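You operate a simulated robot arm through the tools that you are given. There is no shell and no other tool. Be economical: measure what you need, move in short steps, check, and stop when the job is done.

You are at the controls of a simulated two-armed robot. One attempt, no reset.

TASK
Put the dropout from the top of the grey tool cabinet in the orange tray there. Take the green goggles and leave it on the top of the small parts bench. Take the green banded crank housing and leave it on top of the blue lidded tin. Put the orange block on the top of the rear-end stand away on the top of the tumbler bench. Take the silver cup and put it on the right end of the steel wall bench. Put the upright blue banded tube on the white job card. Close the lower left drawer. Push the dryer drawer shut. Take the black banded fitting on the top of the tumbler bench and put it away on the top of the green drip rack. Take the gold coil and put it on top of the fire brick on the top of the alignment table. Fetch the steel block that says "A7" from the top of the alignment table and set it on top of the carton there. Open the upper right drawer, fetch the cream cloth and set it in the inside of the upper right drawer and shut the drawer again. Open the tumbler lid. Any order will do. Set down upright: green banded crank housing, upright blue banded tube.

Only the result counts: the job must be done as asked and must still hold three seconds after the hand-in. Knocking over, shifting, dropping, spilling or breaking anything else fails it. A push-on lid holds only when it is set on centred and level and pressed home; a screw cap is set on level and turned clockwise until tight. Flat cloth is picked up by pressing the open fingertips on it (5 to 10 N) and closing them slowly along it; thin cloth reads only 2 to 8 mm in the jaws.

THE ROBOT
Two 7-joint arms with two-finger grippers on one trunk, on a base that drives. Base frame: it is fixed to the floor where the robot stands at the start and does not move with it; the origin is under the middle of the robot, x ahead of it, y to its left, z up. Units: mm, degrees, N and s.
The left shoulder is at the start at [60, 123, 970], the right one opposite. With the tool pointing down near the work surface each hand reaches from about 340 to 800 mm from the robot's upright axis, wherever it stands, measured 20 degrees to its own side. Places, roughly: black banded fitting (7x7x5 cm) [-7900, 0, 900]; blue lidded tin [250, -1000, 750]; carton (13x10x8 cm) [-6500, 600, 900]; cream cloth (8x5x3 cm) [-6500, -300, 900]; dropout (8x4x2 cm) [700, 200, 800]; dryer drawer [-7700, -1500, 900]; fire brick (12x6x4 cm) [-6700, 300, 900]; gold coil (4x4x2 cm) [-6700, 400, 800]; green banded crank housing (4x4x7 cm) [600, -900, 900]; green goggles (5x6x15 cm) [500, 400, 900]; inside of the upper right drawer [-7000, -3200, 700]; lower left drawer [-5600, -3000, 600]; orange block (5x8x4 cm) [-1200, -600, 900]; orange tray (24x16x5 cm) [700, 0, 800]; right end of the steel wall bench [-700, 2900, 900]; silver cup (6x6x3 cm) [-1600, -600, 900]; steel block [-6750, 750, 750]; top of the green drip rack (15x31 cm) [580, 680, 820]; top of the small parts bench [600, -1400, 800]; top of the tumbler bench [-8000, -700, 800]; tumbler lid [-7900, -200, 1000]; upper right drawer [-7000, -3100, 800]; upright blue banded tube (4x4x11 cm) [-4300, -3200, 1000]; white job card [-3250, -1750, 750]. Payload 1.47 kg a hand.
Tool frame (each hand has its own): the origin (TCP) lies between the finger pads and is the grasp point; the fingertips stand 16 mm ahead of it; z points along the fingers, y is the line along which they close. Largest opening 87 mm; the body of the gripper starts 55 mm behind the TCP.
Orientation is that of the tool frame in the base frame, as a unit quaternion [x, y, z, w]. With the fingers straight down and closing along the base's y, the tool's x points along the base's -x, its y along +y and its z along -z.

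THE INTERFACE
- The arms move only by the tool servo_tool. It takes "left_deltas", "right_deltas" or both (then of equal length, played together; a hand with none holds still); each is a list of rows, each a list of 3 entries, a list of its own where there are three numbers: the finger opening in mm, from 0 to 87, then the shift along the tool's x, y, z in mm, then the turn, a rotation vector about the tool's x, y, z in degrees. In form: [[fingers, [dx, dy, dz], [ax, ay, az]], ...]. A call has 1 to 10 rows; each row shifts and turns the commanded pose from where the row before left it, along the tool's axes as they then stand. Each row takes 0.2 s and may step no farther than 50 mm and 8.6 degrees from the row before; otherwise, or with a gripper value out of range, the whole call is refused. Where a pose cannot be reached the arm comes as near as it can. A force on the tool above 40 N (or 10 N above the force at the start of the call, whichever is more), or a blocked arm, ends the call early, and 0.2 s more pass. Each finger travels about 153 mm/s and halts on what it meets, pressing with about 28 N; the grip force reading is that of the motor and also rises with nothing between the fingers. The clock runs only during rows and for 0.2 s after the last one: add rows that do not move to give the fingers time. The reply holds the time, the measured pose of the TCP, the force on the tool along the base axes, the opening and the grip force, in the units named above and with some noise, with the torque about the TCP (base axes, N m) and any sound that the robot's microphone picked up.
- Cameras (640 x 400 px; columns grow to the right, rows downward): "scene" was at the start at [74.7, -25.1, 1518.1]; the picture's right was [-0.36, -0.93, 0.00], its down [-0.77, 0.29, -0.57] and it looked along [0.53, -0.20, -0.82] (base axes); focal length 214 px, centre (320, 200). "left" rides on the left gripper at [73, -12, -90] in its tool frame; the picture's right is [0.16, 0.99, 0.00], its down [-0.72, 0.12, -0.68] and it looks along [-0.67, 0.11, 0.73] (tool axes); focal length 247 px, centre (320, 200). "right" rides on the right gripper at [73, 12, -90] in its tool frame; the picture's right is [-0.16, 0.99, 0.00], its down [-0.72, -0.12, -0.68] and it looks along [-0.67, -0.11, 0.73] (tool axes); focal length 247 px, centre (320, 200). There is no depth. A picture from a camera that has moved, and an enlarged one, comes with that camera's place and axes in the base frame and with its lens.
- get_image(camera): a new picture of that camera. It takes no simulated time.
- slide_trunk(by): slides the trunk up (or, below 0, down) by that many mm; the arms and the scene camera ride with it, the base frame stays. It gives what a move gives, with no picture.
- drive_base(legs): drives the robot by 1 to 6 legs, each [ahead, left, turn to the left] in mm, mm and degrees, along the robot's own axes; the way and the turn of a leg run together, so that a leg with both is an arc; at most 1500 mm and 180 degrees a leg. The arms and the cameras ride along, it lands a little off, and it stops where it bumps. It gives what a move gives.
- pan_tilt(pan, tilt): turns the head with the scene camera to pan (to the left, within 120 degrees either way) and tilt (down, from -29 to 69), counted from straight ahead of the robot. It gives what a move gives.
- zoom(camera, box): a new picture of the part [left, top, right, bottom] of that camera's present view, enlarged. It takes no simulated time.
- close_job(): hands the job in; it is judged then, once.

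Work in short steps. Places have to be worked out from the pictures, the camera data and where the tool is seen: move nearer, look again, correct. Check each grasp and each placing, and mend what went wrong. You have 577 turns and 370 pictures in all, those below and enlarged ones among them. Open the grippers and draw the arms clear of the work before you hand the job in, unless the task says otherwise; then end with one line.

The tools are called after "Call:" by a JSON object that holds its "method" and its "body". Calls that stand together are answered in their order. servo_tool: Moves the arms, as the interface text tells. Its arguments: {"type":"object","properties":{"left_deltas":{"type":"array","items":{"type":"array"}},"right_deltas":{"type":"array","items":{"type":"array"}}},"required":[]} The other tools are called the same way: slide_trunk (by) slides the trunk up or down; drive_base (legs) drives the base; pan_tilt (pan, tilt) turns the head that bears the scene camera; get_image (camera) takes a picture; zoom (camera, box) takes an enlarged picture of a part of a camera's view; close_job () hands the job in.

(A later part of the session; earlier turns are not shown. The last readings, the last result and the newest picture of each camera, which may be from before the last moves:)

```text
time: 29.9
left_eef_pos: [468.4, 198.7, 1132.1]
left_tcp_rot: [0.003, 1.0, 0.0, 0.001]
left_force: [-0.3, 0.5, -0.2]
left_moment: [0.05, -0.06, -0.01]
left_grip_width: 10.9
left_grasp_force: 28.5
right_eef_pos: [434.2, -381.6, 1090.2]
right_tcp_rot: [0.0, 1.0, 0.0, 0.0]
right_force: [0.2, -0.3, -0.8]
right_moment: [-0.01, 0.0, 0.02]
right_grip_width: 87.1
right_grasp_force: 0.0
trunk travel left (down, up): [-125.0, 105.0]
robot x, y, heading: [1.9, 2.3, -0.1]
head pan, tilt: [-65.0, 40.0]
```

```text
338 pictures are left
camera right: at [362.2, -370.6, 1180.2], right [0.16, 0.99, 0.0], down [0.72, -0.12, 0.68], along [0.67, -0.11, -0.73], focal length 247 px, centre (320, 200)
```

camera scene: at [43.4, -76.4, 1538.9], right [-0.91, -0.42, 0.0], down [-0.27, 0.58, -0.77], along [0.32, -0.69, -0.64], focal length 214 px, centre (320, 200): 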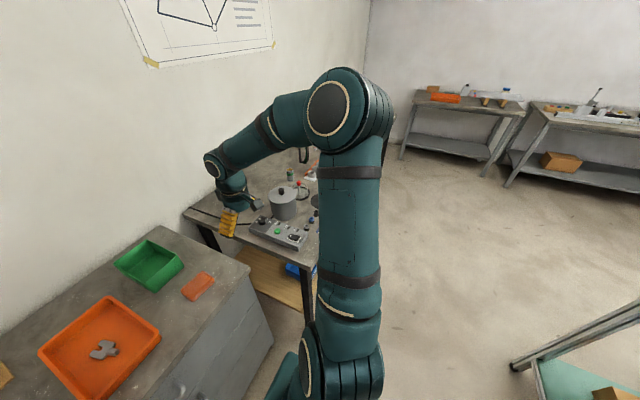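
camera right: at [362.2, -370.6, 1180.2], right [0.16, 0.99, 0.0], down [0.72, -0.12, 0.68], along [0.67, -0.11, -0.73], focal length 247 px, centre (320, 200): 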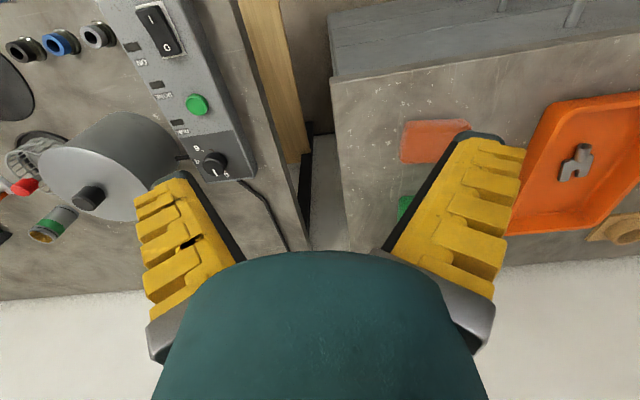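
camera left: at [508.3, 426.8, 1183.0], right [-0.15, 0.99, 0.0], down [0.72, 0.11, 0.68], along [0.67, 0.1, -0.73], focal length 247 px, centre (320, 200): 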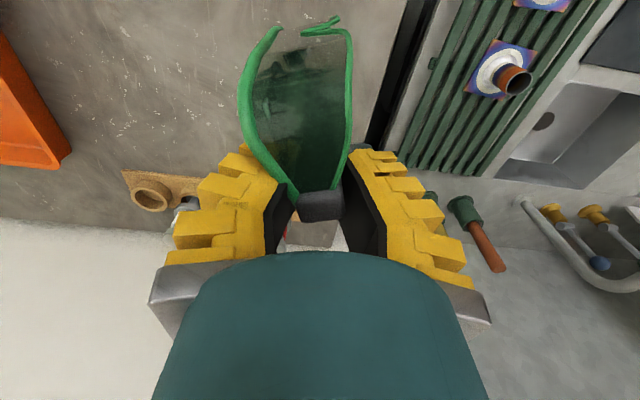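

I back off 200 mm and move 850 mm to the right so the small parts bench is in front of me.

Call:
{"method": "drive_base", "body": {"legs": [[-200, 0, 0], [0, -850, 0]]}}

Call:
{"method": "pan_tilt", "body": {"pan": 0, "tilt": 50}}

Call:
{"method": "get_image", "body": {"camera": "scene"}}

Call:
{"method": "get_image", "body": {"camera": "right"}}

```text
time: 39.0
left_eef_pos: [276.8, -653.3, 1131.3]
left_tcp_rot: [-0.004, 1.0, 0.001, 0.0]
left_force: [1.2, -0.7, -0.3]
left_moment: [0.06, 0.0, 0.0]
left_grip_width: 11.7
left_grasp_force: 27.8
right_eef_pos: [250.2, -1234.6, 1090.6]
right_tcp_rot: [-0.007, 1.0, 0.0, 0.0]
right_force: [-0.1, 0.4, 0.5]
right_moment: [-0.03, -0.03, 0.0]
right_grip_width: 86.7
right_grasp_force: 0.1
trunk travel left (down, up): [-125.0, 105.0]
robot x, y, heading: [-190.7, -862.9, 0.9]
head pan, tilt: [-65.0, 40.0]
```

```text
time: 40.3
left_eef_pos: [275.7, -652.4, 1130.2]
left_tcp_rot: [-0.004, 1.0, 0.0, 0.001]
left_force: [-0.9, 0.1, 0.0]
left_moment: [-0.03, -0.03, 0.01]
left_grip_width: 11.5
left_grasp_force: 27.8
right_eef_pos: [250.8, -1234.5, 1090.8]
right_tcp_rot: [-0.006, 1.0, 0.0, 0.0]
right_force: [-0.1, 0.2, 0.0]
right_moment: [-0.01, -0.01, -0.03]
right_grip_width: 87.0
right_grasp_force: 0.0
trunk travel left (down, up): [-125.0, 105.0]
robot x, y, heading: [-191.4, -857.8, 0.7]
head pan, tilt: [0.0, 50.0]
```

```text
337 pictures are left
camera scene: at [-104.9, -857.2, 1524.8], right [0.01, -1.0, 0.0], down [-0.77, -0.01, -0.64], along [0.64, 0.01, -0.77], focal length 214 px, centre (320, 200)
```

scene: 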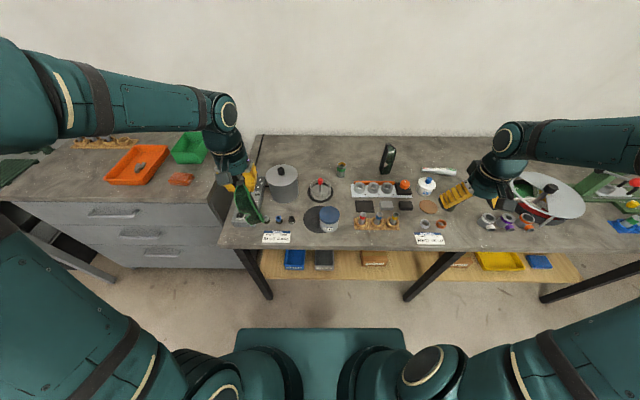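

```text
336 pictures are left
camera right: at [178.3, -1224.3, 1180.2], right [0.14, 0.99, 0.0], down [0.73, -0.11, 0.68], along [0.67, -0.1, -0.73], focal length 247 px, centre (320, 200)
```

right: 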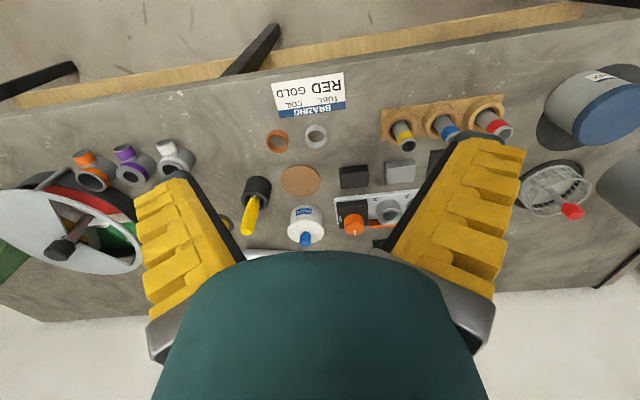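

Call:
{"method": "zoom", "body": {"camera": "scene", "box": [220, 125, 470, 260]}}

Call:
{"method": "zoom", "body": {"camera": "scene", "box": [400, 130, 640, 265]}}

```text
2.56 times, centred on (345, 192) of scene
camera zoom: at [-104.9, -857.2, 1524.8], right [0.01, -1.0, 0.0], down [-0.77, -0.01, -0.64], along [0.64, 0.01, -0.77], focal length 549 px, centre (256, 219)
```

zoom: 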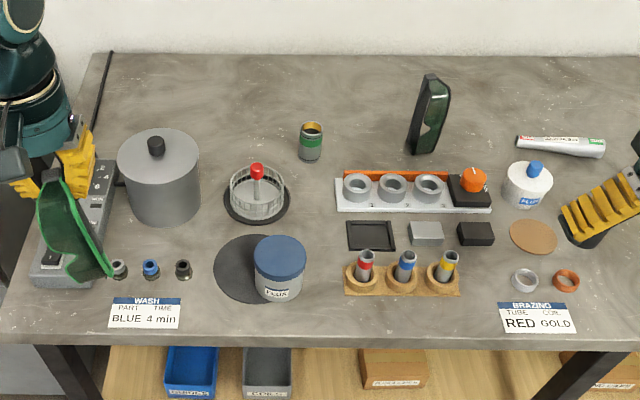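

```text
2.67 times, centred on (520, 198) of scene
camera zoom: at [-104.9, -857.2, 1524.8], right [0.01, -1.0, 0.0], down [-0.77, -0.01, -0.64], along [0.64, 0.01, -0.77], focal length 572 px, centre (-213, 207)
```

zoom: 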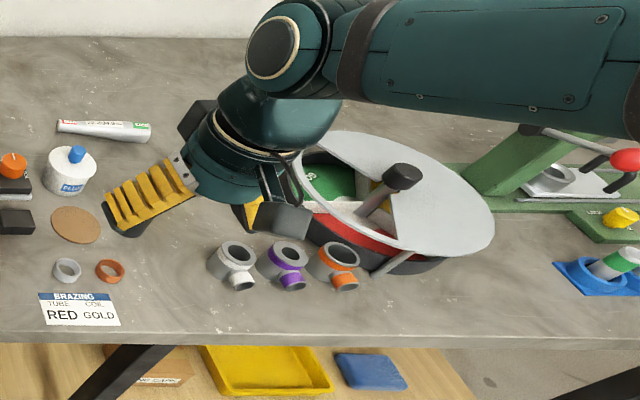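

The bench top is at about z 860. The crank housing (green band) stands near (595, −942) and the blue-lidded tin near (342, −886). I drive ahead 90 mm and bring the right hand over the housing.

Call:
{"method": "drive_base", "body": {"legs": [[90, 0, -0.7]]}}

Call:
{"method": "servo_tool", "body": {"right_deltas": [[87, [-25, 42, 0], [0, 0, 0]], [87, [-25, 42, 0], [0, 0, 0]], [87, [-25, 42, 0], [0, 0, 0]], [87, [-25, 42, 0], [0, 0, 0]], [87, [-25, 42, 0], [0, 0, 0]], [87, [-25, 42, 0], [0, 0, 0]], [87, [-25, 42, 0], [0, 0, 0]]]}}

Call:
{"method": "get_image", "body": {"camera": "right"}}

```text
time: 41.4
left_eef_pos: [369.4, -657.7, 1128.5]
left_tcp_rot: [0.001, 1.0, 0.001, -0.001]
left_force: [0.3, 0.5, -1.3]
left_moment: [0.06, 0.02, 0.0]
left_grip_width: 11.4
left_grasp_force: 28.3
right_eef_pos: [336.0, -1239.0, 1090.6]
right_tcp_rot: [-0.001, 1.0, 0.001, 0.0]
right_force: [-0.2, -0.6, -0.4]
right_moment: [-0.01, 0.0, -0.04]
right_grip_width: 86.7
right_grasp_force: 0.0
trunk travel left (down, up): [-125.0, 105.0]
robot x, y, heading: [-101.3, -857.9, 0.1]
head pan, tilt: [0.0, 50.0]
```

```text
time: 43.0
left_eef_pos: [369.4, -657.1, 1130.2]
left_tcp_rot: [0.002, 1.0, 0.0, 0.0]
left_force: [0.6, 1.0, 0.3]
left_moment: [0.01, -0.02, 0.01]
left_grip_width: 11.5
left_grasp_force: 28.1
right_eef_pos: [509.5, -944.2, 1089.1]
right_tcp_rot: [-0.001, 1.0, -0.001, -0.001]
right_force: [0.5, 0.0, 0.0]
right_moment: [0.0, 0.0, -0.01]
right_grip_width: 87.3
right_grasp_force: 0.0
trunk travel left (down, up): [-125.0, 105.0]
robot x, y, heading: [-100.3, -859.0, -0.0]
head pan, tilt: [0.0, 50.0]
```

```text
333 pictures are left
camera right: at [437.0, -933.9, 1178.6], right [0.16, 0.99, 0.0], down [0.72, -0.11, 0.68], along [0.67, -0.11, -0.73], focal length 247 px, centre (320, 200)
```

right: 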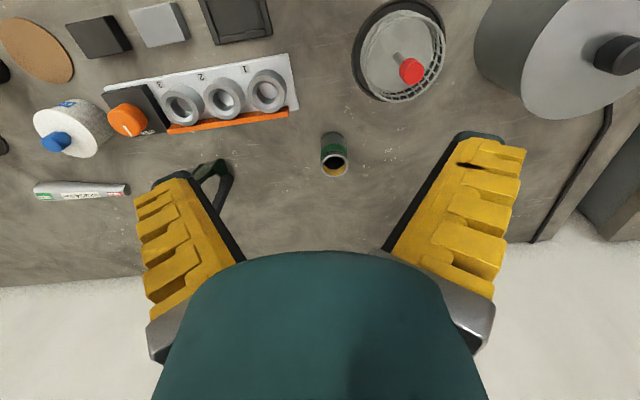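

The housing's axis is at about (604, −942), top near z 930. I move over it and partway down.

Call:
{"method": "servo_tool", "body": {"right_deltas": [[87, [-47, 1, 0], [0, 0, 0]], [87, [-47, 1, 0], [0, 0, 0]], [87, [0, 0, 45], [0, 0, 0]], [87, [0, 0, 45], [0, 0, 0]], [87, [0, 0, 0], [0, 0, 0]]]}}

Call:
{"method": "get_image", "body": {"camera": "right"}}

```text
time: 44.2
left_eef_pos: [367.0, -659.4, 1129.4]
left_tcp_rot: [0.002, 1.0, 0.0, 0.0]
left_force: [0.0, 0.2, -0.6]
left_moment: [0.02, -0.01, -0.03]
left_grip_width: 11.2
left_grasp_force: 28.0
right_eef_pos: [603.1, -943.5, 1000.8]
right_tcp_rot: [-0.001, 1.0, -0.001, 0.0]
right_force: [0.4, 0.7, -0.2]
right_moment: [0.03, 0.01, 0.0]
right_grip_width: 86.7
right_grasp_force: 0.1
trunk travel left (down, up): [-125.0, 105.0]
robot x, y, heading: [-103.5, -857.9, 0.1]
head pan, tilt: [0.0, 50.0]
```

```text
332 pictures are left
camera right: at [531.5, -932.3, 1090.3], right [0.16, 0.99, 0.0], down [0.72, -0.11, 0.68], along [0.67, -0.11, -0.73], focal length 247 px, centre (320, 200)
```

right: 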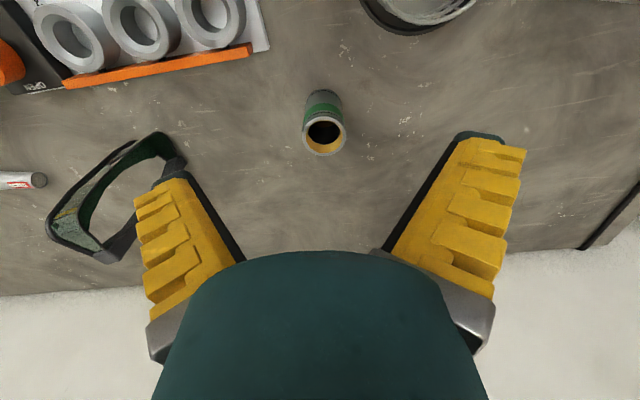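

Call:
{"method": "servo_tool", "body": {"right_deltas": [[70, [-5, 0, 40], [0, 0, 0]], [70, [0, 0, 10], [0, 0, 0]], [70, [0, 0, 0], [0, 0, 0]]]}}

Call:
{"method": "get_image", "body": {"camera": "right"}}

```text
time: 45.0
left_eef_pos: [368.4, -657.9, 1129.7]
left_tcp_rot: [0.002, 1.0, 0.001, 0.001]
left_force: [-0.5, 0.0, -0.7]
left_moment: [0.02, -0.01, 0.0]
left_grip_width: 11.3
left_grasp_force: 27.6
right_eef_pos: [610.1, -943.6, 949.7]
right_tcp_rot: [-0.001, 1.0, 0.0, -0.001]
right_force: [0.1, 0.0, -0.7]
right_moment: [-0.04, 0.0, 0.01]
right_grip_width: 73.6
right_grasp_force: 2.3
trunk travel left (down, up): [-125.0, 105.0]
robot x, y, heading: [-104.3, -857.3, -0.0]
head pan, tilt: [0.0, 50.0]
```

```text
331 pictures are left
camera right: at [537.1, -931.2, 1039.4], right [0.16, 0.99, 0.0], down [0.72, -0.11, 0.68], along [0.67, -0.11, -0.73], focal length 247 px, centre (320, 200)
```

right: 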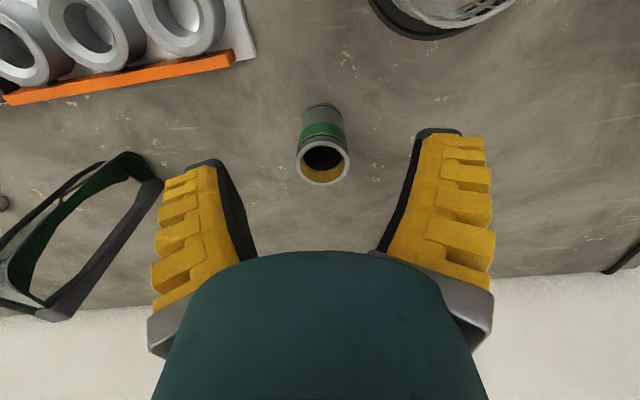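

Centred at (610, −942). I descend to z≈900 and close.

Call:
{"method": "servo_tool", "body": {"right_deltas": [[70, [0, 1, 30], [0, 0, 0]], [70, [0, 0, 20], [0, 0, 0]], [70, [0, 0, 0], [0, 0, 0]], [50, [0, 0, 0], [0, 0, 0]], [35, [0, 0, 0], [0, 0, 0]], [20, [0, 0, 0], [0, 0, 0]], [20, [0, 0, 0], [0, 0, 0]]]}}

Call:
{"method": "get_image", "body": {"camera": "right"}}

```text
time: 46.6
left_eef_pos: [369.2, -657.7, 1130.3]
left_tcp_rot: [0.002, 1.0, -0.001, -0.001]
left_force: [-0.1, 0.4, -0.8]
left_moment: [0.03, -0.05, -0.01]
left_grip_width: 11.0
left_grasp_force: 28.4
right_eef_pos: [608.8, -942.7, 899.3]
right_tcp_rot: [-0.001, 1.0, 0.0, -0.001]
right_force: [0.2, 0.0, 0.5]
right_moment: [-0.05, -0.02, 0.0]
right_grip_width: 26.2
right_grasp_force: 4.5
trunk travel left (down, up): [-125.0, 105.0]
robot x, y, heading: [-99.0, -860.2, 0.3]
head pan, tilt: [0.0, 50.0]
```

```text
330 pictures are left
camera right: at [535.8, -930.4, 989.4], right [0.16, 0.99, 0.0], down [0.72, -0.11, 0.68], along [0.67, -0.11, -0.73], focal length 247 px, centre (320, 200)
```

right: 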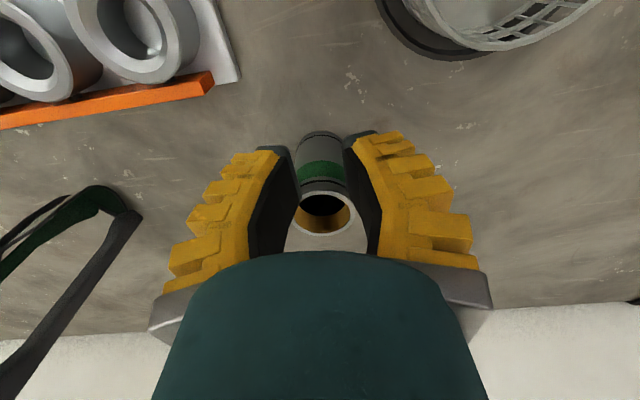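

Call:
{"method": "servo_tool", "body": {"right_deltas": [[5, [0, 0, 0], [0, 0, 0]], [0, [0, 0, 0], [0, 0, 0]], [0, [0, 0, -20], [0, 0, 0]], [0, [0, 0, -40], [0, 0, 0]], [0, [0, 0, -45], [0, 0, 0]], [0, [0, 0, 0], [0, 0, 0]]]}}

Call:
{"method": "get_image", "body": {"camera": "right"}}

```text
time: 48.0
left_eef_pos: [368.9, -658.3, 1131.5]
left_tcp_rot: [0.002, 1.0, -0.001, 0.0]
left_force: [-0.3, 0.1, -0.1]
left_moment: [0.04, 0.0, 0.0]
left_grip_width: 11.0
left_grasp_force: 28.5
right_eef_pos: [607.7, -941.0, 1006.5]
right_tcp_rot: [-0.001, 1.0, 0.0, -0.001]
right_force: [-0.5, 0.4, 0.3]
right_moment: [0.01, -0.03, -0.01]
right_grip_width: 0.0
right_grasp_force: 28.2
trunk travel left (down, up): [-125.0, 105.0]
robot x, y, heading: [-99.2, -857.3, -0.1]
head pan, tilt: [0.0, 50.0]
```

```text
329 pictures are left
camera right: at [536.5, -930.3, 1095.8], right [0.16, 0.99, 0.0], down [0.72, -0.11, 0.68], along [0.67, -0.11, -0.73], focal length 247 px, centre (320, 200)
```

right: 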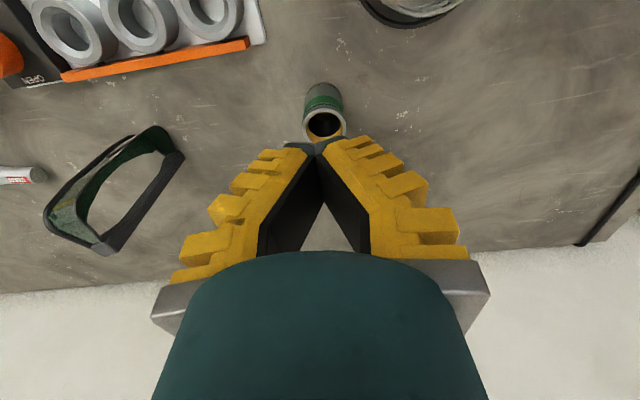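

The grasp missed. Re-triangulating, the housing is at about (634, −943) with its top near z 893 (bench top ~823). I open and redo the approach.

Call:
{"method": "servo_tool", "body": {"right_deltas": [[75, [-26, -2, 0], [0, 0, 0]], [75, [0, 0, 35], [0, 0, 0]], [75, [0, 0, 35], [0, 0, 0]], [75, [0, 0, 0], [0, 0, 0]]]}}

Call:
{"method": "get_image", "body": {"camera": "right"}}

```text
time: 49.0
left_eef_pos: [368.0, -658.7, 1130.3]
left_tcp_rot: [0.002, 1.0, 0.0, 0.0]
left_force: [-0.7, -0.4, -1.0]
left_moment: [0.01, -0.03, -0.03]
left_grip_width: 11.0
left_grasp_force: 27.4
right_eef_pos: [635.4, -942.1, 936.0]
right_tcp_rot: [0.0, 1.0, 0.0, 0.0]
right_force: [-0.2, 0.4, 0.9]
right_moment: [0.0, 0.02, 0.0]
right_grip_width: 77.4
right_grasp_force: 1.6
trunk travel left (down, up): [-125.0, 105.0]
robot x, y, heading: [-101.2, -860.4, 0.1]
head pan, tilt: [0.0, 50.0]
```

```text
328 pictures are left
camera right: at [563.1, -931.7, 1024.5], right [0.16, 0.99, 0.0], down [0.72, -0.11, 0.68], along [0.67, -0.11, -0.73], focal length 247 px, centre (320, 200)
```

right: 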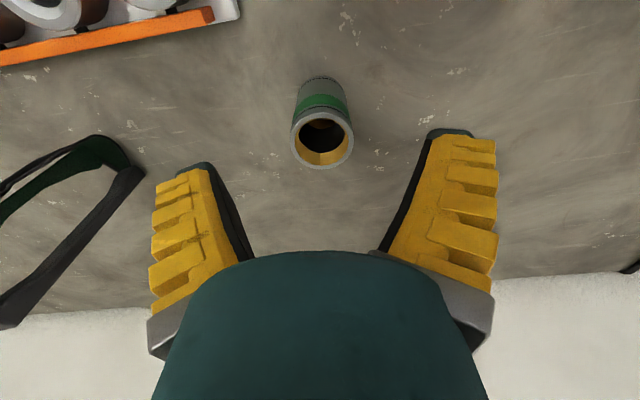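

Consistent now. I descend to z≈862 and close fully.

Call:
{"method": "servo_tool", "body": {"right_deltas": [[75, [0, 0, 30], [0, 0, 0]], [75, [0, 0, 30], [0, 0, 0]], [75, [0, 0, 14], [0, 0, 0]], [50, [0, 0, 0], [0, 0, 0]], [30, [0, 0, 0], [0, 0, 0]], [15, [0, 0, 0], [0, 0, 0]], [5, [0, 0, 0], [0, 0, 0]], [5, [0, 0, 0], [0, 0, 0]]]}}

Call:
{"method": "get_image", "body": {"camera": "right"}}

```text
time: 50.8
left_eef_pos: [368.4, -657.9, 1130.2]
left_tcp_rot: [0.002, 1.0, 0.0, 0.0]
left_force: [0.4, 0.2, -0.7]
left_moment: [0.01, -0.04, 0.04]
left_grip_width: 10.8
left_grasp_force: 28.2
right_eef_pos: [635.2, -943.8, 862.3]
right_tcp_rot: [-0.001, 1.0, 0.0, 0.0]
right_force: [2.9, 0.1, 6.2]
right_moment: [0.03, -0.29, 0.01]
right_grip_width: 34.5
right_grasp_force: 27.9
trunk travel left (down, up): [-125.0, 105.0]
robot x, y, heading: [-97.7, -859.1, 0.5]
head pan, tilt: [0.0, 50.0]
```

```text
327 pictures are left
camera right: at [563.3, -932.9, 952.2], right [0.16, 0.99, 0.0], down [0.72, -0.11, 0.68], along [0.67, -0.11, -0.73], focal length 247 px, centre (320, 200)
```

right: 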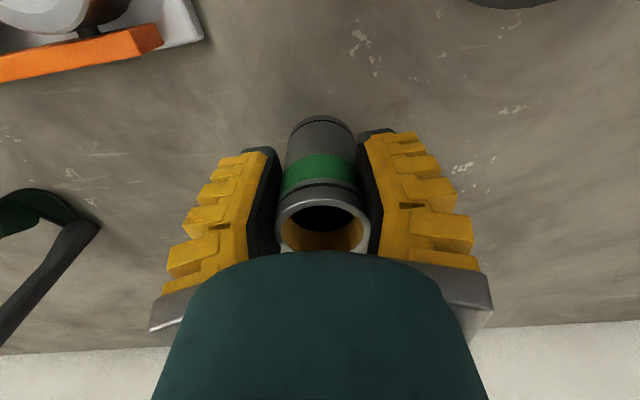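

Gripped at 34 mm. I lift 140 mm and re-measure the tin from above.

Call:
{"method": "servo_tool", "body": {"right_deltas": [[5, [0, 0, -20], [0, 0, 0]], [5, [0, 0, -40], [0, 0, 0]], [5, [0, 0, -40], [0, 0, 0]], [5, [0, 0, -40], [0, 0, 0]], [5, [40, 0, -20], [0, 0, 0]], [5, [48, 0, 0], [0, 0, 0]], [5, [48, 0, 0], [0, 0, 0]], [5, [48, 0, 0], [0, 0, 0]]]}}

Call:
{"method": "get_image", "body": {"camera": "right"}}

Call:
{"method": "get_image", "body": {"camera": "scene"}}

```text
time: 52.6
left_eef_pos: [367.1, -658.6, 1129.7]
left_tcp_rot: [0.001, 1.0, 0.0, 0.001]
left_force: [0.2, -0.3, 0.2]
left_moment: [0.03, -0.04, 0.03]
left_grip_width: 13.2
left_grasp_force: 28.0
right_eef_pos: [449.3, -944.8, 1021.9]
right_tcp_rot: [-0.001, 1.0, 0.0, 0.001]
right_force: [0.3, 0.6, -1.2]
right_moment: [-0.01, -0.02, 0.01]
right_grip_width: 34.2
right_grasp_force: 27.7
trunk travel left (down, up): [-125.0, 105.0]
robot x, y, heading: [-98.0, -858.1, 0.1]
head pan, tilt: [0.0, 50.0]
```

```text
326 pictures are left
camera right: at [376.4, -932.3, 1111.7], right [0.16, 0.99, 0.0], down [0.72, -0.12, 0.68], along [0.67, -0.11, -0.73], focal length 247 px, centre (320, 200)
```

right: 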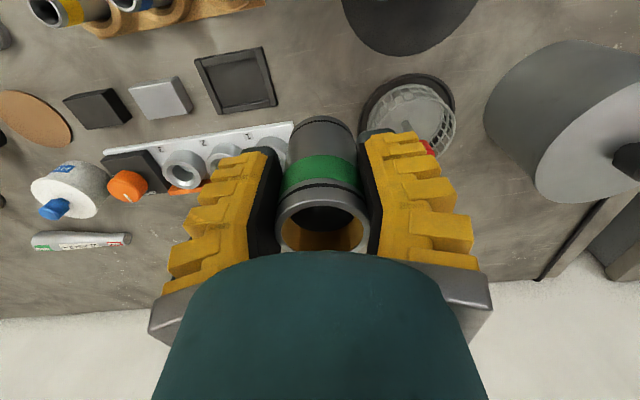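

```text
325 pictures are left
camera scene: at [-17.0, -857.6, 1524.9], right [0.0, -1.0, 0.0], down [-0.77, 0.0, -0.64], along [0.64, 0.0, -0.77], focal length 214 px, centre (320, 200)
```

scene: 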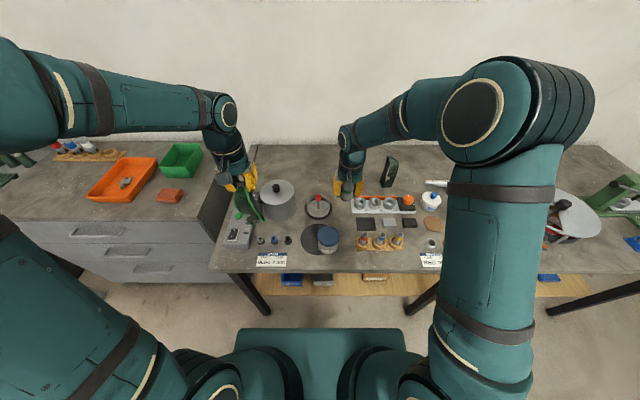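

I move back so the tin comes into the right camera's view.

Call:
{"method": "servo_tool", "body": {"right_deltas": [[5, [40, 15, -10], [0, 0, 0]], [5, [40, 15, -10], [0, 0, 0]], [5, [40, 15, -10], [0, 0, 0]], [5, [40, 10, -10], [0, 0, 0]], [5, [0, 0, 0], [0, 0, 0]]]}}

Call:
{"method": "get_image", "body": {"camera": "right"}}

Call:
{"method": "zoom", "body": {"camera": "scene", "box": [220, 160, 460, 290]}}

```text
time: 53.8
left_eef_pos: [367.8, -658.4, 1130.7]
left_tcp_rot: [0.002, 1.0, 0.0, -0.001]
left_force: [0.1, -0.7, -1.1]
left_moment: [0.01, 0.0, 0.01]
left_grip_width: 12.8
left_grasp_force: 28.0
right_eef_pos: [292.7, -887.1, 1063.0]
right_tcp_rot: [-0.001, 1.0, 0.0, 0.0]
right_force: [-0.4, -0.5, -1.5]
right_moment: [0.0, 0.06, -0.01]
right_grip_width: 34.2
right_grasp_force: 28.2
trunk travel left (down, up): [-125.0, 105.0]
robot x, y, heading: [-97.6, -856.3, 0.2]
head pan, tilt: [0.0, 50.0]
```

```text
324 pictures are left
camera right: at [219.7, -875.9, 1152.0], right [0.16, 0.99, 0.0], down [0.72, -0.11, 0.68], along [0.67, -0.11, -0.73], focal length 247 px, centre (320, 200)
```

right: 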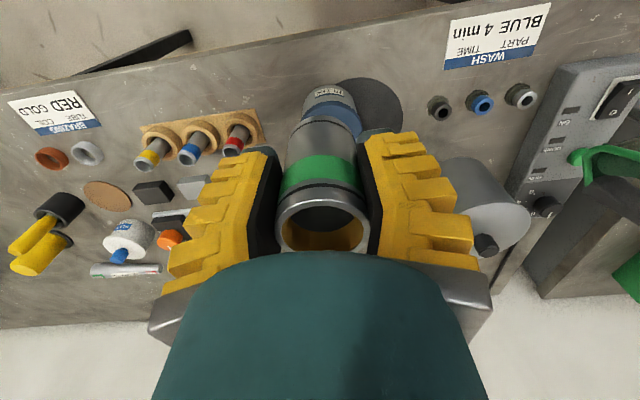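

```text
2.67 times, centred on (340, 225) of scene
camera zoom: at [-14.8, -857.3, 1524.7], right [0.0, -1.0, 0.0], down [-0.77, 0.0, -0.64], along [0.64, 0.0, -0.77], focal length 572 px, centre (267, 133)
```

zoom: 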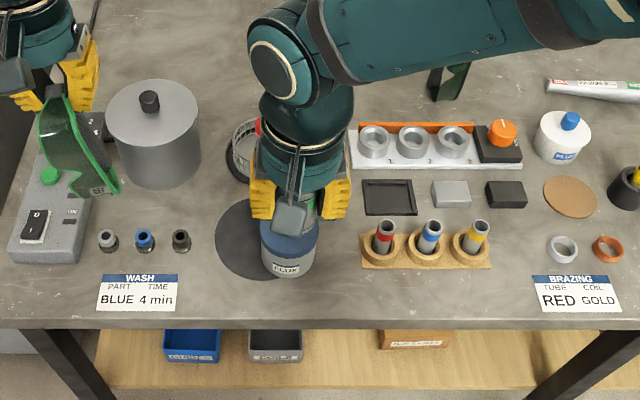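

The tin is centred near (364, −886) with its lid at about z 880. I move over it and lower to z≈938 (about 20 mm clear).

Call:
{"method": "servo_tool", "body": {"right_deltas": [[5, [-35, 1, 0], [0, 0, 0]], [5, [-36, 0, 0], [0, 0, 0]], [5, [0, 0, 40], [0, 0, 0]], [5, [0, 0, 40], [0, 0, 0]], [5, [0, 0, 40], [0, 0, 0]], [5, [0, 0, 5], [0, 0, 0]], [5, [0, 0, 0], [0, 0, 0]]]}}

Call:
{"method": "get_image", "body": {"camera": "right"}}

Call:
{"method": "zoom", "body": {"camera": "scene", "box": [260, 190, 400, 280]}}

```text
time: 55.4
left_eef_pos: [369.5, -658.1, 1130.8]
left_tcp_rot: [0.003, 1.0, 0.0, 0.0]
left_force: [-0.4, 0.5, 0.3]
left_moment: [0.02, 0.01, 0.01]
left_grip_width: 12.8
left_grasp_force: 28.1
right_eef_pos: [362.7, -885.8, 936.8]
right_tcp_rot: [-0.001, 1.0, 0.0, 0.0]
right_force: [0.0, -1.1, -1.2]
right_moment: [0.0, 0.02, 0.01]
right_grip_width: 34.2
right_grasp_force: 28.1
trunk travel left (down, up): [-125.0, 105.0]
robot x, y, heading: [-103.1, -856.7, -0.0]
head pan, tilt: [0.0, 50.0]
```

```text
322 pictures are left
camera right: at [290.0, -875.7, 1027.0], right [0.16, 0.99, 0.0], down [0.72, -0.11, 0.68], along [0.67, -0.11, -0.73], focal length 247 px, centre (320, 200)
```

right: 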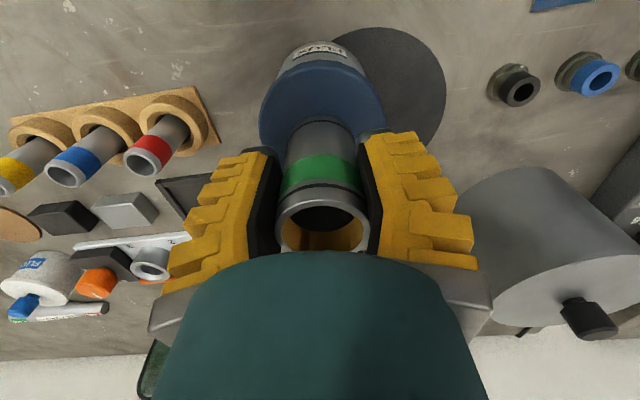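

```text
4.44 times, centred on (330, 235) of scene
camera zoom: at [-15.3, -857.3, 1524.7], right [0.0, -1.0, 0.0], down [-0.77, 0.0, -0.64], along [0.64, 0.0, -0.77], focal length 953 px, centre (276, 44)
```

zoom: 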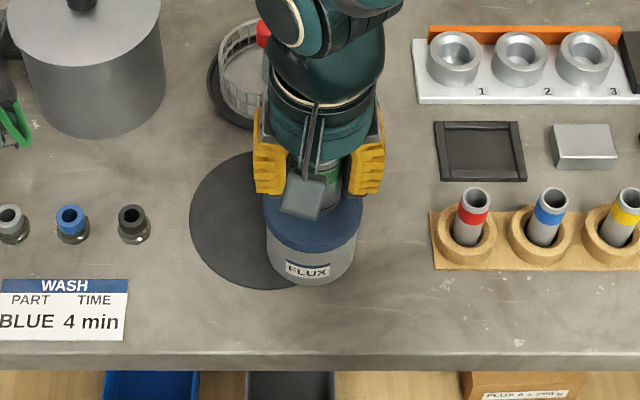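

Call:
{"method": "zoom", "body": {"camera": "right", "box": [230, 20, 420, 180]}}

```text
2.50 times, centred on (325, 100) of right
camera zoom: at [290.0, -875.7, 1027.0], right [0.16, 0.99, 0.0], down [0.72, -0.11, 0.68], along [0.67, -0.11, -0.73], focal length 617 px, centre (308, 450)
```

zoom: 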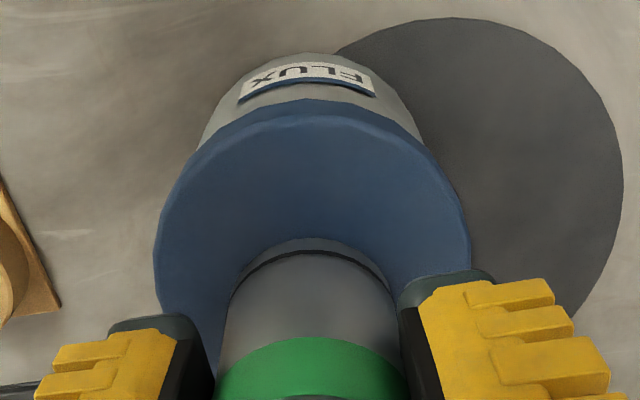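

The housing is centred over the lid. I lower in small steps until contact.

Call:
{"method": "servo_tool", "body": {"right_deltas": [[5, [0, 0, 8], [0, 0, 0]], [5, [0, 0, 3], [0, 0, 0]], [5, [0, 0, 3], [0, 0, 0]], [5, [0, 0, 0], [0, 0, 0]]]}}

Call:
{"method": "zoom", "body": {"camera": "right", "box": [230, 20, 420, 180]}}

```text
time: 56.4
left_eef_pos: [369.2, -658.1, 1130.3]
left_tcp_rot: [0.002, 1.0, 0.001, 0.0]
left_force: [-0.1, 0.2, -0.3]
left_moment: [-0.03, 0.01, 0.02]
left_grip_width: 12.7
left_grasp_force: 28.1
right_eef_pos: [362.5, -888.1, 923.2]
right_tcp_rot: [-0.001, 1.0, 0.0, 0.0]
right_force: [5.2, 1.3, 19.1]
right_moment: [0.03, -0.2, 0.0]
right_grip_width: 34.2
right_grasp_force: 28.1
trunk travel left (down, up): [-125.0, 105.0]
robot x, y, heading: [-99.7, -855.0, 0.3]
head pan, tilt: [0.0, 50.0]
```

```text
2.50 times, centred on (325, 100) of right
camera zoom: at [289.3, -876.0, 1013.0], right [0.16, 0.99, 0.0], down [0.72, -0.11, 0.68], along [0.67, -0.11, -0.73], focal length 617 px, centre (308, 450)
```

zoom: 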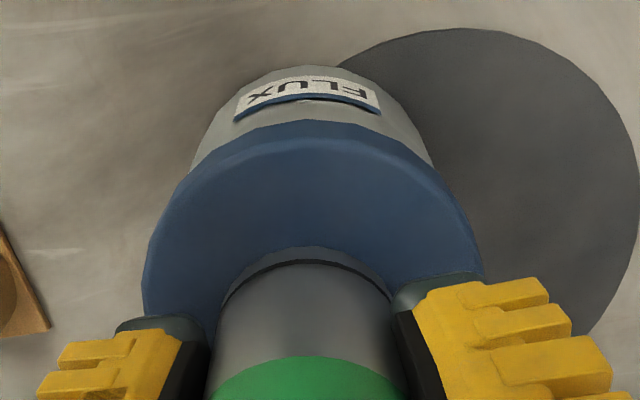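

Contact made. I relieve the pressure, open gently and rise.

Call:
{"method": "servo_tool", "body": {"right_deltas": [[5, [0, 0, -1.5], [0, 0, 0]], [30, [0, 0, 0], [0, 0, 0]], [38, [0, 0, 0], [0, 0, 0]], [50, [0, 0, 0], [0, 0, 0]], [70, [0, 0, 0], [0, 0, 0]], [70, [0, 0, 0], [0, 0, 0]]]}}

Call:
{"method": "get_image", "body": {"camera": "right"}}

```text
time: 57.8
left_eef_pos: [369.1, -657.1, 1129.6]
left_tcp_rot: [0.002, 1.0, 0.0, 0.0]
left_force: [-1.0, -0.5, -1.0]
left_moment: [0.02, -0.02, 0.02]
left_grip_width: 12.3
left_grasp_force: 27.9
right_eef_pos: [361.2, -888.4, 924.1]
right_tcp_rot: [-0.001, 1.0, 0.0, 0.0]
right_force: [0.5, 0.3, -0.1]
right_moment: [0.0, 0.02, -0.03]
right_grip_width: 73.7
right_grasp_force: 2.4
trunk travel left (down, up): [-125.0, 105.0]
robot x, y, heading: [-100.3, -857.9, 0.0]
head pan, tilt: [0.0, 50.0]
```

```text
318 pictures are left
camera right: at [289.6, -876.8, 1014.1], right [0.16, 0.99, 0.0], down [0.72, -0.11, 0.68], along [0.67, -0.11, -0.73], focal length 247 px, centre (320, 200)
```

right: 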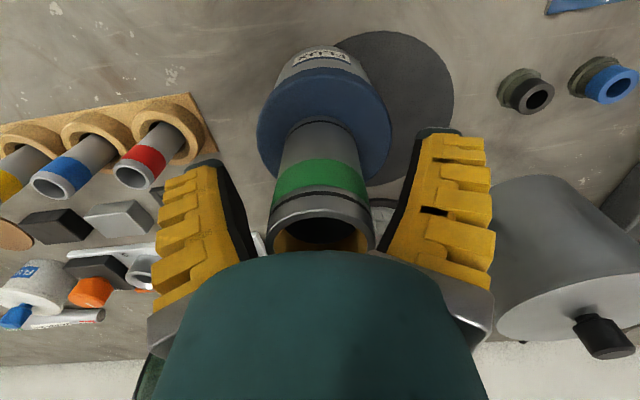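

The housing stands. I rise straight up well clear.

Call:
{"method": "servo_tool", "body": {"right_deltas": [[70, [0, 0, -20], [0, 0, 0]], [70, [0, 0, -40], [0, 0, 0]], [70, [0, 0, -50], [0, 0, 0]], [70, [0, 0, -50], [0, 0, 0]], [70, [0, 0, 0], [0, 0, 0]]]}}

Call:
{"method": "get_image", "body": {"camera": "right"}}

```text
time: 59.0
left_eef_pos: [367.9, -657.6, 1130.4]
left_tcp_rot: [0.002, 1.0, 0.0, 0.0]
left_force: [0.0, 0.3, -0.7]
left_moment: [-0.01, -0.05, 0.0]
left_grip_width: 12.1
left_grasp_force: 28.1
right_eef_pos: [360.7, -885.6, 1085.2]
right_tcp_rot: [-0.001, 1.0, 0.0, 0.0]
right_force: [0.6, 0.1, 0.3]
right_moment: [-0.03, 0.01, 0.0]
right_grip_width: 73.4
right_grasp_force: 2.5
trunk travel left (down, up): [-125.0, 105.0]
robot x, y, heading: [-96.8, -859.8, 0.0]
head pan, tilt: [0.0, 50.0]
```

```text
317 pictures are left
camera right: at [288.8, -875.9, 1175.0], right [0.16, 0.99, 0.0], down [0.72, -0.11, 0.68], along [0.67, -0.11, -0.73], focal length 247 px, centre (320, 200)
```

right: 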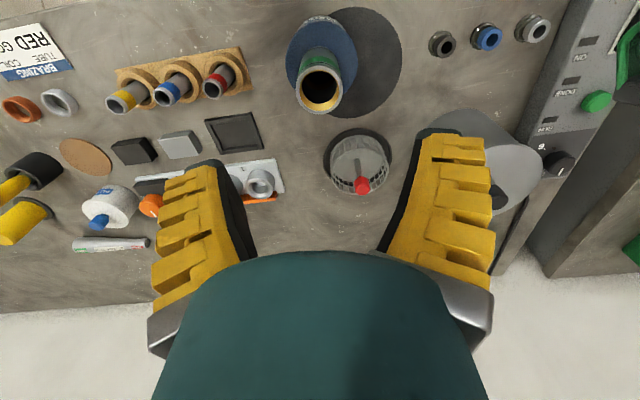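

The housing stands on the tin lid. Now I raise the right hand and set it to its side, then drive back, right and ahead to the goggles' place.

Call:
{"method": "servo_tool", "body": {"right_deltas": [[70, [5, -20, -30], [0, 0, 0]], [70, [5, -30, -30], [0, 0, 0]], [70, [5, -40, -20], [0, 0, 0]], [70, [5, -45, -20], [0, 0, 0]], [70, [5, -45, -10], [0, 0, 0]], [70, [5, -45, -10], [0, 0, 0]], [70, [5, -45, -10], [0, 0, 0]]]}}

Call:
{"method": "drive_base", "body": {"legs": [[-200, 0, 0], [0, -740, 0], [120, 0, 0]]}}

Call:
{"method": "get_image", "body": {"camera": "scene"}}

Call:
{"method": "get_image", "body": {"camera": "left"}}

```text
time: 60.6
left_eef_pos: [369.0, -659.0, 1130.4]
left_tcp_rot: [0.001, 1.0, 0.0, 0.0]
left_force: [0.0, -0.8, -0.2]
left_moment: [0.0, -0.02, -0.02]
left_grip_width: 12.3
left_grasp_force: 28.0
right_eef_pos: [327.7, -1157.2, 1210.9]
right_tcp_rot: [-0.002, 1.0, 0.0, 0.001]
right_force: [0.2, -0.3, 0.2]
right_moment: [0.02, -0.01, -0.03]
right_grip_width: 73.3
right_grasp_force: 3.0
trunk travel left (down, up): [-125.0, 105.0]
robot x, y, heading: [-101.4, -858.3, 0.0]
head pan, tilt: [0.0, 50.0]
```

```text
time: 69.5
left_eef_pos: [290.1, -1381.5, 1129.5]
left_tcp_rot: [-0.001, 1.0, 0.0, 0.0]
left_force: [0.9, 0.3, -1.1]
left_moment: [0.04, -0.01, 0.0]
left_grip_width: 11.6
left_grasp_force: 28.4
right_eef_pos: [252.0, -1879.6, 1210.4]
right_tcp_rot: [-0.005, 1.0, 0.0, -0.001]
right_force: [1.0, -0.1, -1.0]
right_moment: [0.0, 0.05, 0.0]
right_grip_width: 73.7
right_grasp_force: 2.3
trunk travel left (down, up): [-125.0, 105.0]
robot x, y, heading: [-180.0, -1583.2, 0.6]
head pan, tilt: [0.0, 50.0]
```

```text
316 pictures are left
camera scene: at [-93.4, -1582.7, 1524.7], right [0.01, -1.0, 0.0], down [-0.77, -0.01, -0.64], along [0.64, 0.01, -0.77], focal length 214 px, centre (320, 200)
```

scene: 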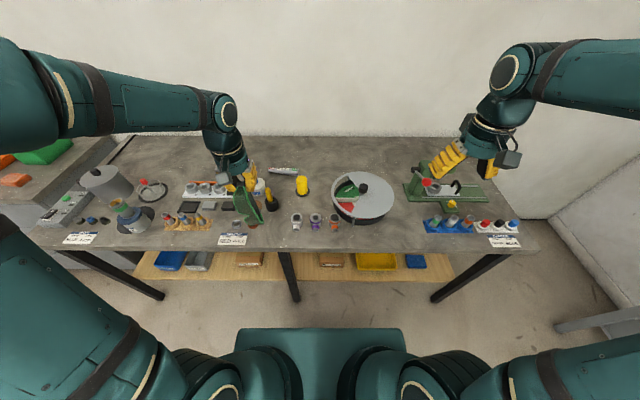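

```text
315 pictures are left
camera left: at [215.7, -1392.8, 1219.9], right [-0.16, 0.99, 0.0], down [0.72, 0.12, 0.68], along [0.67, 0.11, -0.73], focal length 247 px, centre (320, 200)
```

left: 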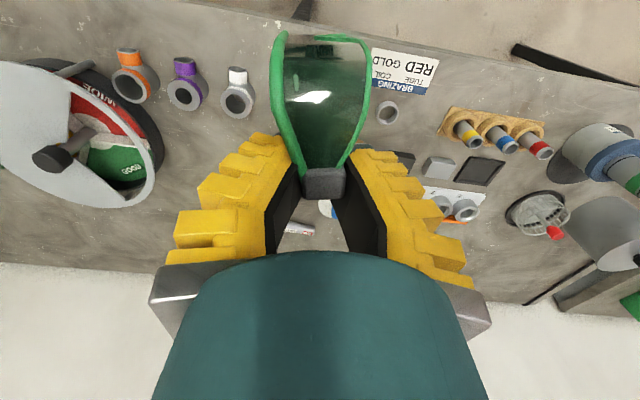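

The free patch on the bench is about x 265–440, y −1330…−1440. I move the goggles over (368, −1392) and lower to z≈985.

Call:
{"method": "servo_tool", "body": {"left_deltas": [[10, [-39, -5, 0], [0, 0, 0]], [10, [-39, -5, 0], [0, 0, 0]], [10, [0, 0, 48], [0, 0, 0]], [10, [0, 0, 48], [0, 0, 0]], [10, [0, 0, 48], [0, 0, 0]], [10, [0, 0, 0], [0, 0, 0]]]}}

Call:
{"method": "zoom", "body": {"camera": "scene", "box": [90, 150, 330, 265]}}

Call:
{"method": "get_image", "body": {"camera": "left"}}

```text
time: 70.9
left_eef_pos: [364.4, -1391.3, 987.1]
left_tcp_rot: [-0.002, 1.0, 0.001, 0.0]
left_force: [-1.2, -0.7, 0.4]
left_moment: [-0.01, -0.02, 0.05]
left_grip_width: 11.5
left_grasp_force: 27.8
right_eef_pos: [249.6, -1878.8, 1211.5]
right_tcp_rot: [-0.004, 1.0, 0.0, 0.0]
right_force: [-0.6, -0.3, 0.1]
right_moment: [0.0, 0.0, 0.0]
right_grip_width: 73.6
right_grasp_force: 1.8
trunk travel left (down, up): [-125.0, 105.0]
robot x, y, heading: [-178.2, -1583.1, 0.4]
head pan, tilt: [0.0, 50.0]
```

```text
2.67 times, centred on (210, 208) of scene
camera zoom: at [-95.4, -1582.9, 1524.8], right [0.01, -1.0, 0.0], down [-0.77, -0.01, -0.64], along [0.64, 0.01, -0.77], focal length 572 px, centre (613, 180)
```

zoom: 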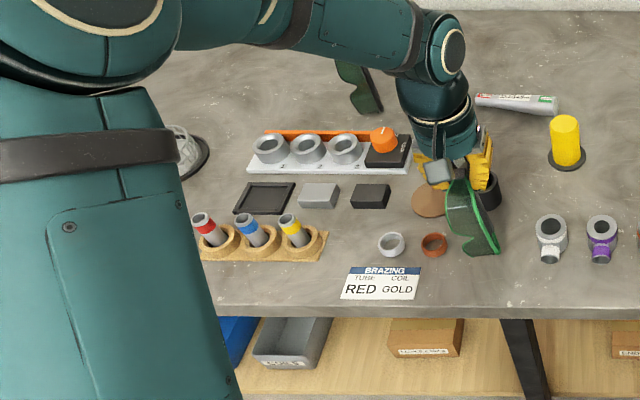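

```text
313 pictures are left
camera left: at [291.9, -1402.7, 1077.5], right [-0.16, 0.99, 0.0], down [0.72, 0.12, 0.68], along [0.67, 0.11, -0.73], focal length 247 px, centre (320, 200)
```

left: 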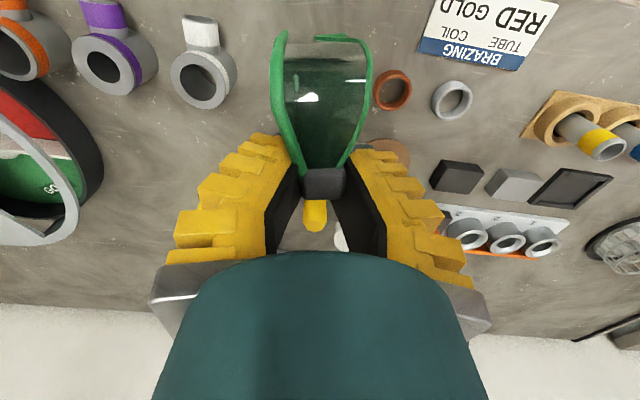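

Clear of neighbours. I shift 8 mm to the right and lower until the goggles' foot touches.

Call:
{"method": "servo_tool", "body": {"left_deltas": [[10, [0, -8, 10], [0, 0, 0]], [10, [0, 0, 10], [0, 0, 0]], [10, [0, 0, 4], [0, 0, 0]], [10, [0, 0, 3], [0, 0, 0]], [10, [0, 0, 0], [0, 0, 0]]]}}

Call:
{"method": "zoom", "body": {"camera": "scene", "box": [200, 180, 320, 250]}}

```text
time: 72.1
left_eef_pos: [365.5, -1399.6, 961.2]
left_tcp_rot: [-0.001, 1.0, 0.001, 0.002]
left_force: [9.3, -2.7, 28.8]
left_moment: [0.03, -0.06, -0.08]
left_grip_width: 14.5
left_grasp_force: 28.1
right_eef_pos: [249.9, -1879.1, 1211.6]
right_tcp_rot: [-0.004, 1.0, 0.0, 0.0]
right_force: [0.4, 0.1, 0.1]
right_moment: [0.01, 0.0, -0.02]
right_grip_width: 73.7
right_grasp_force: 2.3
trunk travel left (down, up): [-125.0, 105.0]
robot x, y, heading: [-178.9, -1582.1, 0.5]
head pan, tilt: [0.0, 50.0]
```

```text
5.33 times, centred on (260, 215) of scene
camera zoom: at [-96.0, -1583.8, 1525.0], right [0.01, -1.0, 0.0], down [-0.77, -0.01, -0.64], along [0.64, 0.01, -0.77], focal length 1144 px, centre (640, 120)
```

zoom: 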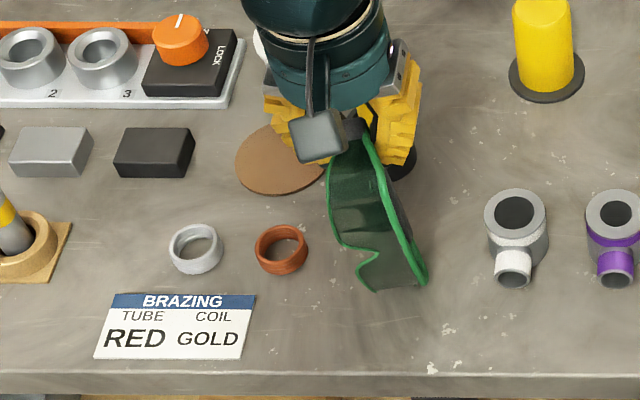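

Contact at z 961. I ease up 2 mm, then open a little and see whether it stands.

Call:
{"method": "servo_tool", "body": {"left_deltas": [[10, [0, 0, -2], [0, 0, 0]], [18, [0, 0, 0], [0, 0, 0]], [25, [0, 0, 0], [0, 0, 0]], [32, [0, 0, 0], [0, 0, 0]], [40, [0, 0, 0], [0, 0, 0]], [40, [0, 0, 0], [0, 0, 0]]]}}

Call:
{"method": "zoom", "body": {"camera": "scene", "box": [200, 180, 320, 250]}}

Call:
{"method": "get_image", "body": {"camera": "left"}}

```text
time: 73.5
left_eef_pos: [365.4, -1396.8, 961.3]
left_tcp_rot: [-0.001, 1.0, 0.0, -0.001]
left_force: [1.0, -0.6, 0.6]
left_moment: [0.0, 0.01, -0.02]
left_grip_width: 45.7
left_grasp_force: 4.2
right_eef_pos: [250.8, -1879.7, 1211.5]
right_tcp_rot: [-0.004, 1.0, -0.001, 0.0]
right_force: [0.4, 1.0, 0.0]
right_moment: [-0.01, 0.0, -0.02]
right_grip_width: 73.3
right_grasp_force: 2.6
trunk travel left (down, up): [-125.0, 105.0]
robot x, y, heading: [-177.7, -1582.7, 0.7]
head pan, tilt: [0.0, 50.0]
```

```text
5.33 times, centred on (260, 215) of scene
camera zoom: at [-94.9, -1582.7, 1524.8], right [0.01, -1.0, 0.0], down [-0.77, -0.01, -0.64], along [0.64, 0.01, -0.77], focal length 1144 px, centre (640, 120)
```

zoom: 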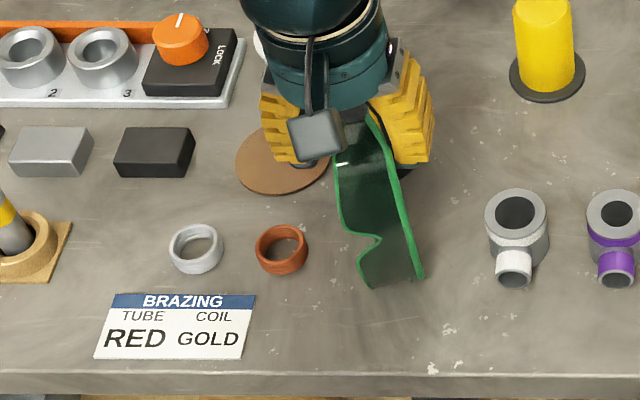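

```text
310 pictures are left
camera left: at [292.2, -1410.1, 1051.5], right [-0.16, 0.99, 0.0], down [0.72, 0.12, 0.68], along [0.67, 0.11, -0.73], focal length 247 px, centre (320, 200)
```

left: 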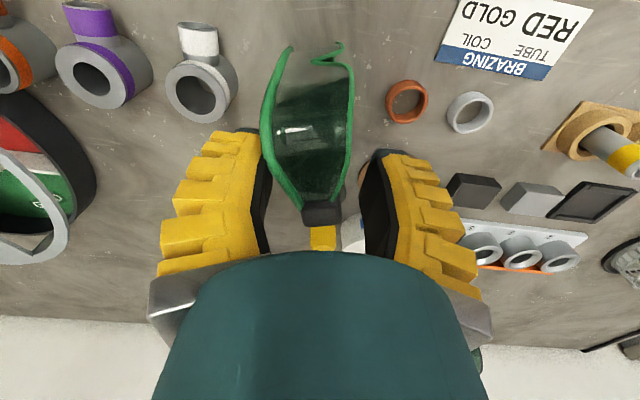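

It stands freely. I open wide and rise straight up.

Call:
{"method": "servo_tool", "body": {"left_deltas": [[60, [0, 0, 0], [0, 0, 0]], [87, [0, -3, 0], [0, 0, 0]], [87, [0, 0, 0], [0, 0, 0]], [87, [0, 0, -30], [0, 0, 0]], [87, [0, 0, -50], [0, 0, 0]], [87, [0, 0, -50], [0, 0, 0]], [87, [0, 0, -40], [0, 0, 0]], [87, [0, 0, 0], [0, 0, 0]]]}}

Call:
{"method": "zoom", "body": {"camera": "scene", "box": [80, 140, 340, 260]}}

```text
time: 75.3
left_eef_pos: [366.6, -1401.2, 1131.3]
left_tcp_rot: [-0.003, 1.0, 0.0, 0.0]
left_force: [-0.3, 0.6, -0.3]
left_moment: [-0.02, 0.0, -0.02]
left_grip_width: 87.1
left_grasp_force: 0.1
right_eef_pos: [250.7, -1878.7, 1211.4]
right_tcp_rot: [-0.003, 1.0, -0.001, 0.0]
right_force: [0.3, -0.2, 0.8]
right_moment: [0.02, -0.02, 0.0]
right_grip_width: 73.6
right_grasp_force: 3.3
trunk travel left (down, up): [-125.0, 105.0]
robot x, y, heading: [-180.8, -1581.8, 0.6]
head pan, tilt: [0.0, 50.0]
```

```text
2.46 times, centred on (210, 200) of scene
camera zoom: at [-94.5, -1582.7, 1524.7], right [0.01, -1.0, 0.0], down [-0.77, -0.01, -0.64], along [0.64, 0.01, -0.77], focal length 528 px, centre (591, 200)
```

zoom: 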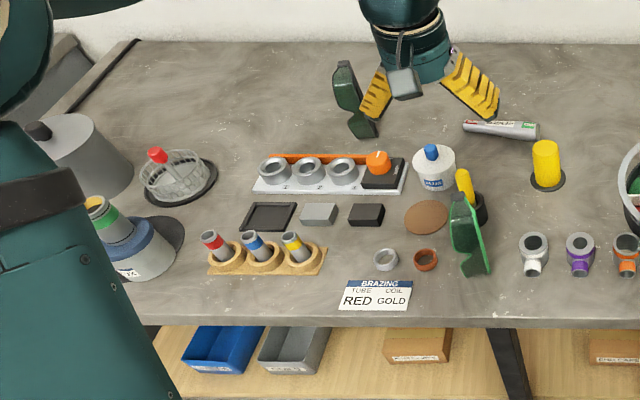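

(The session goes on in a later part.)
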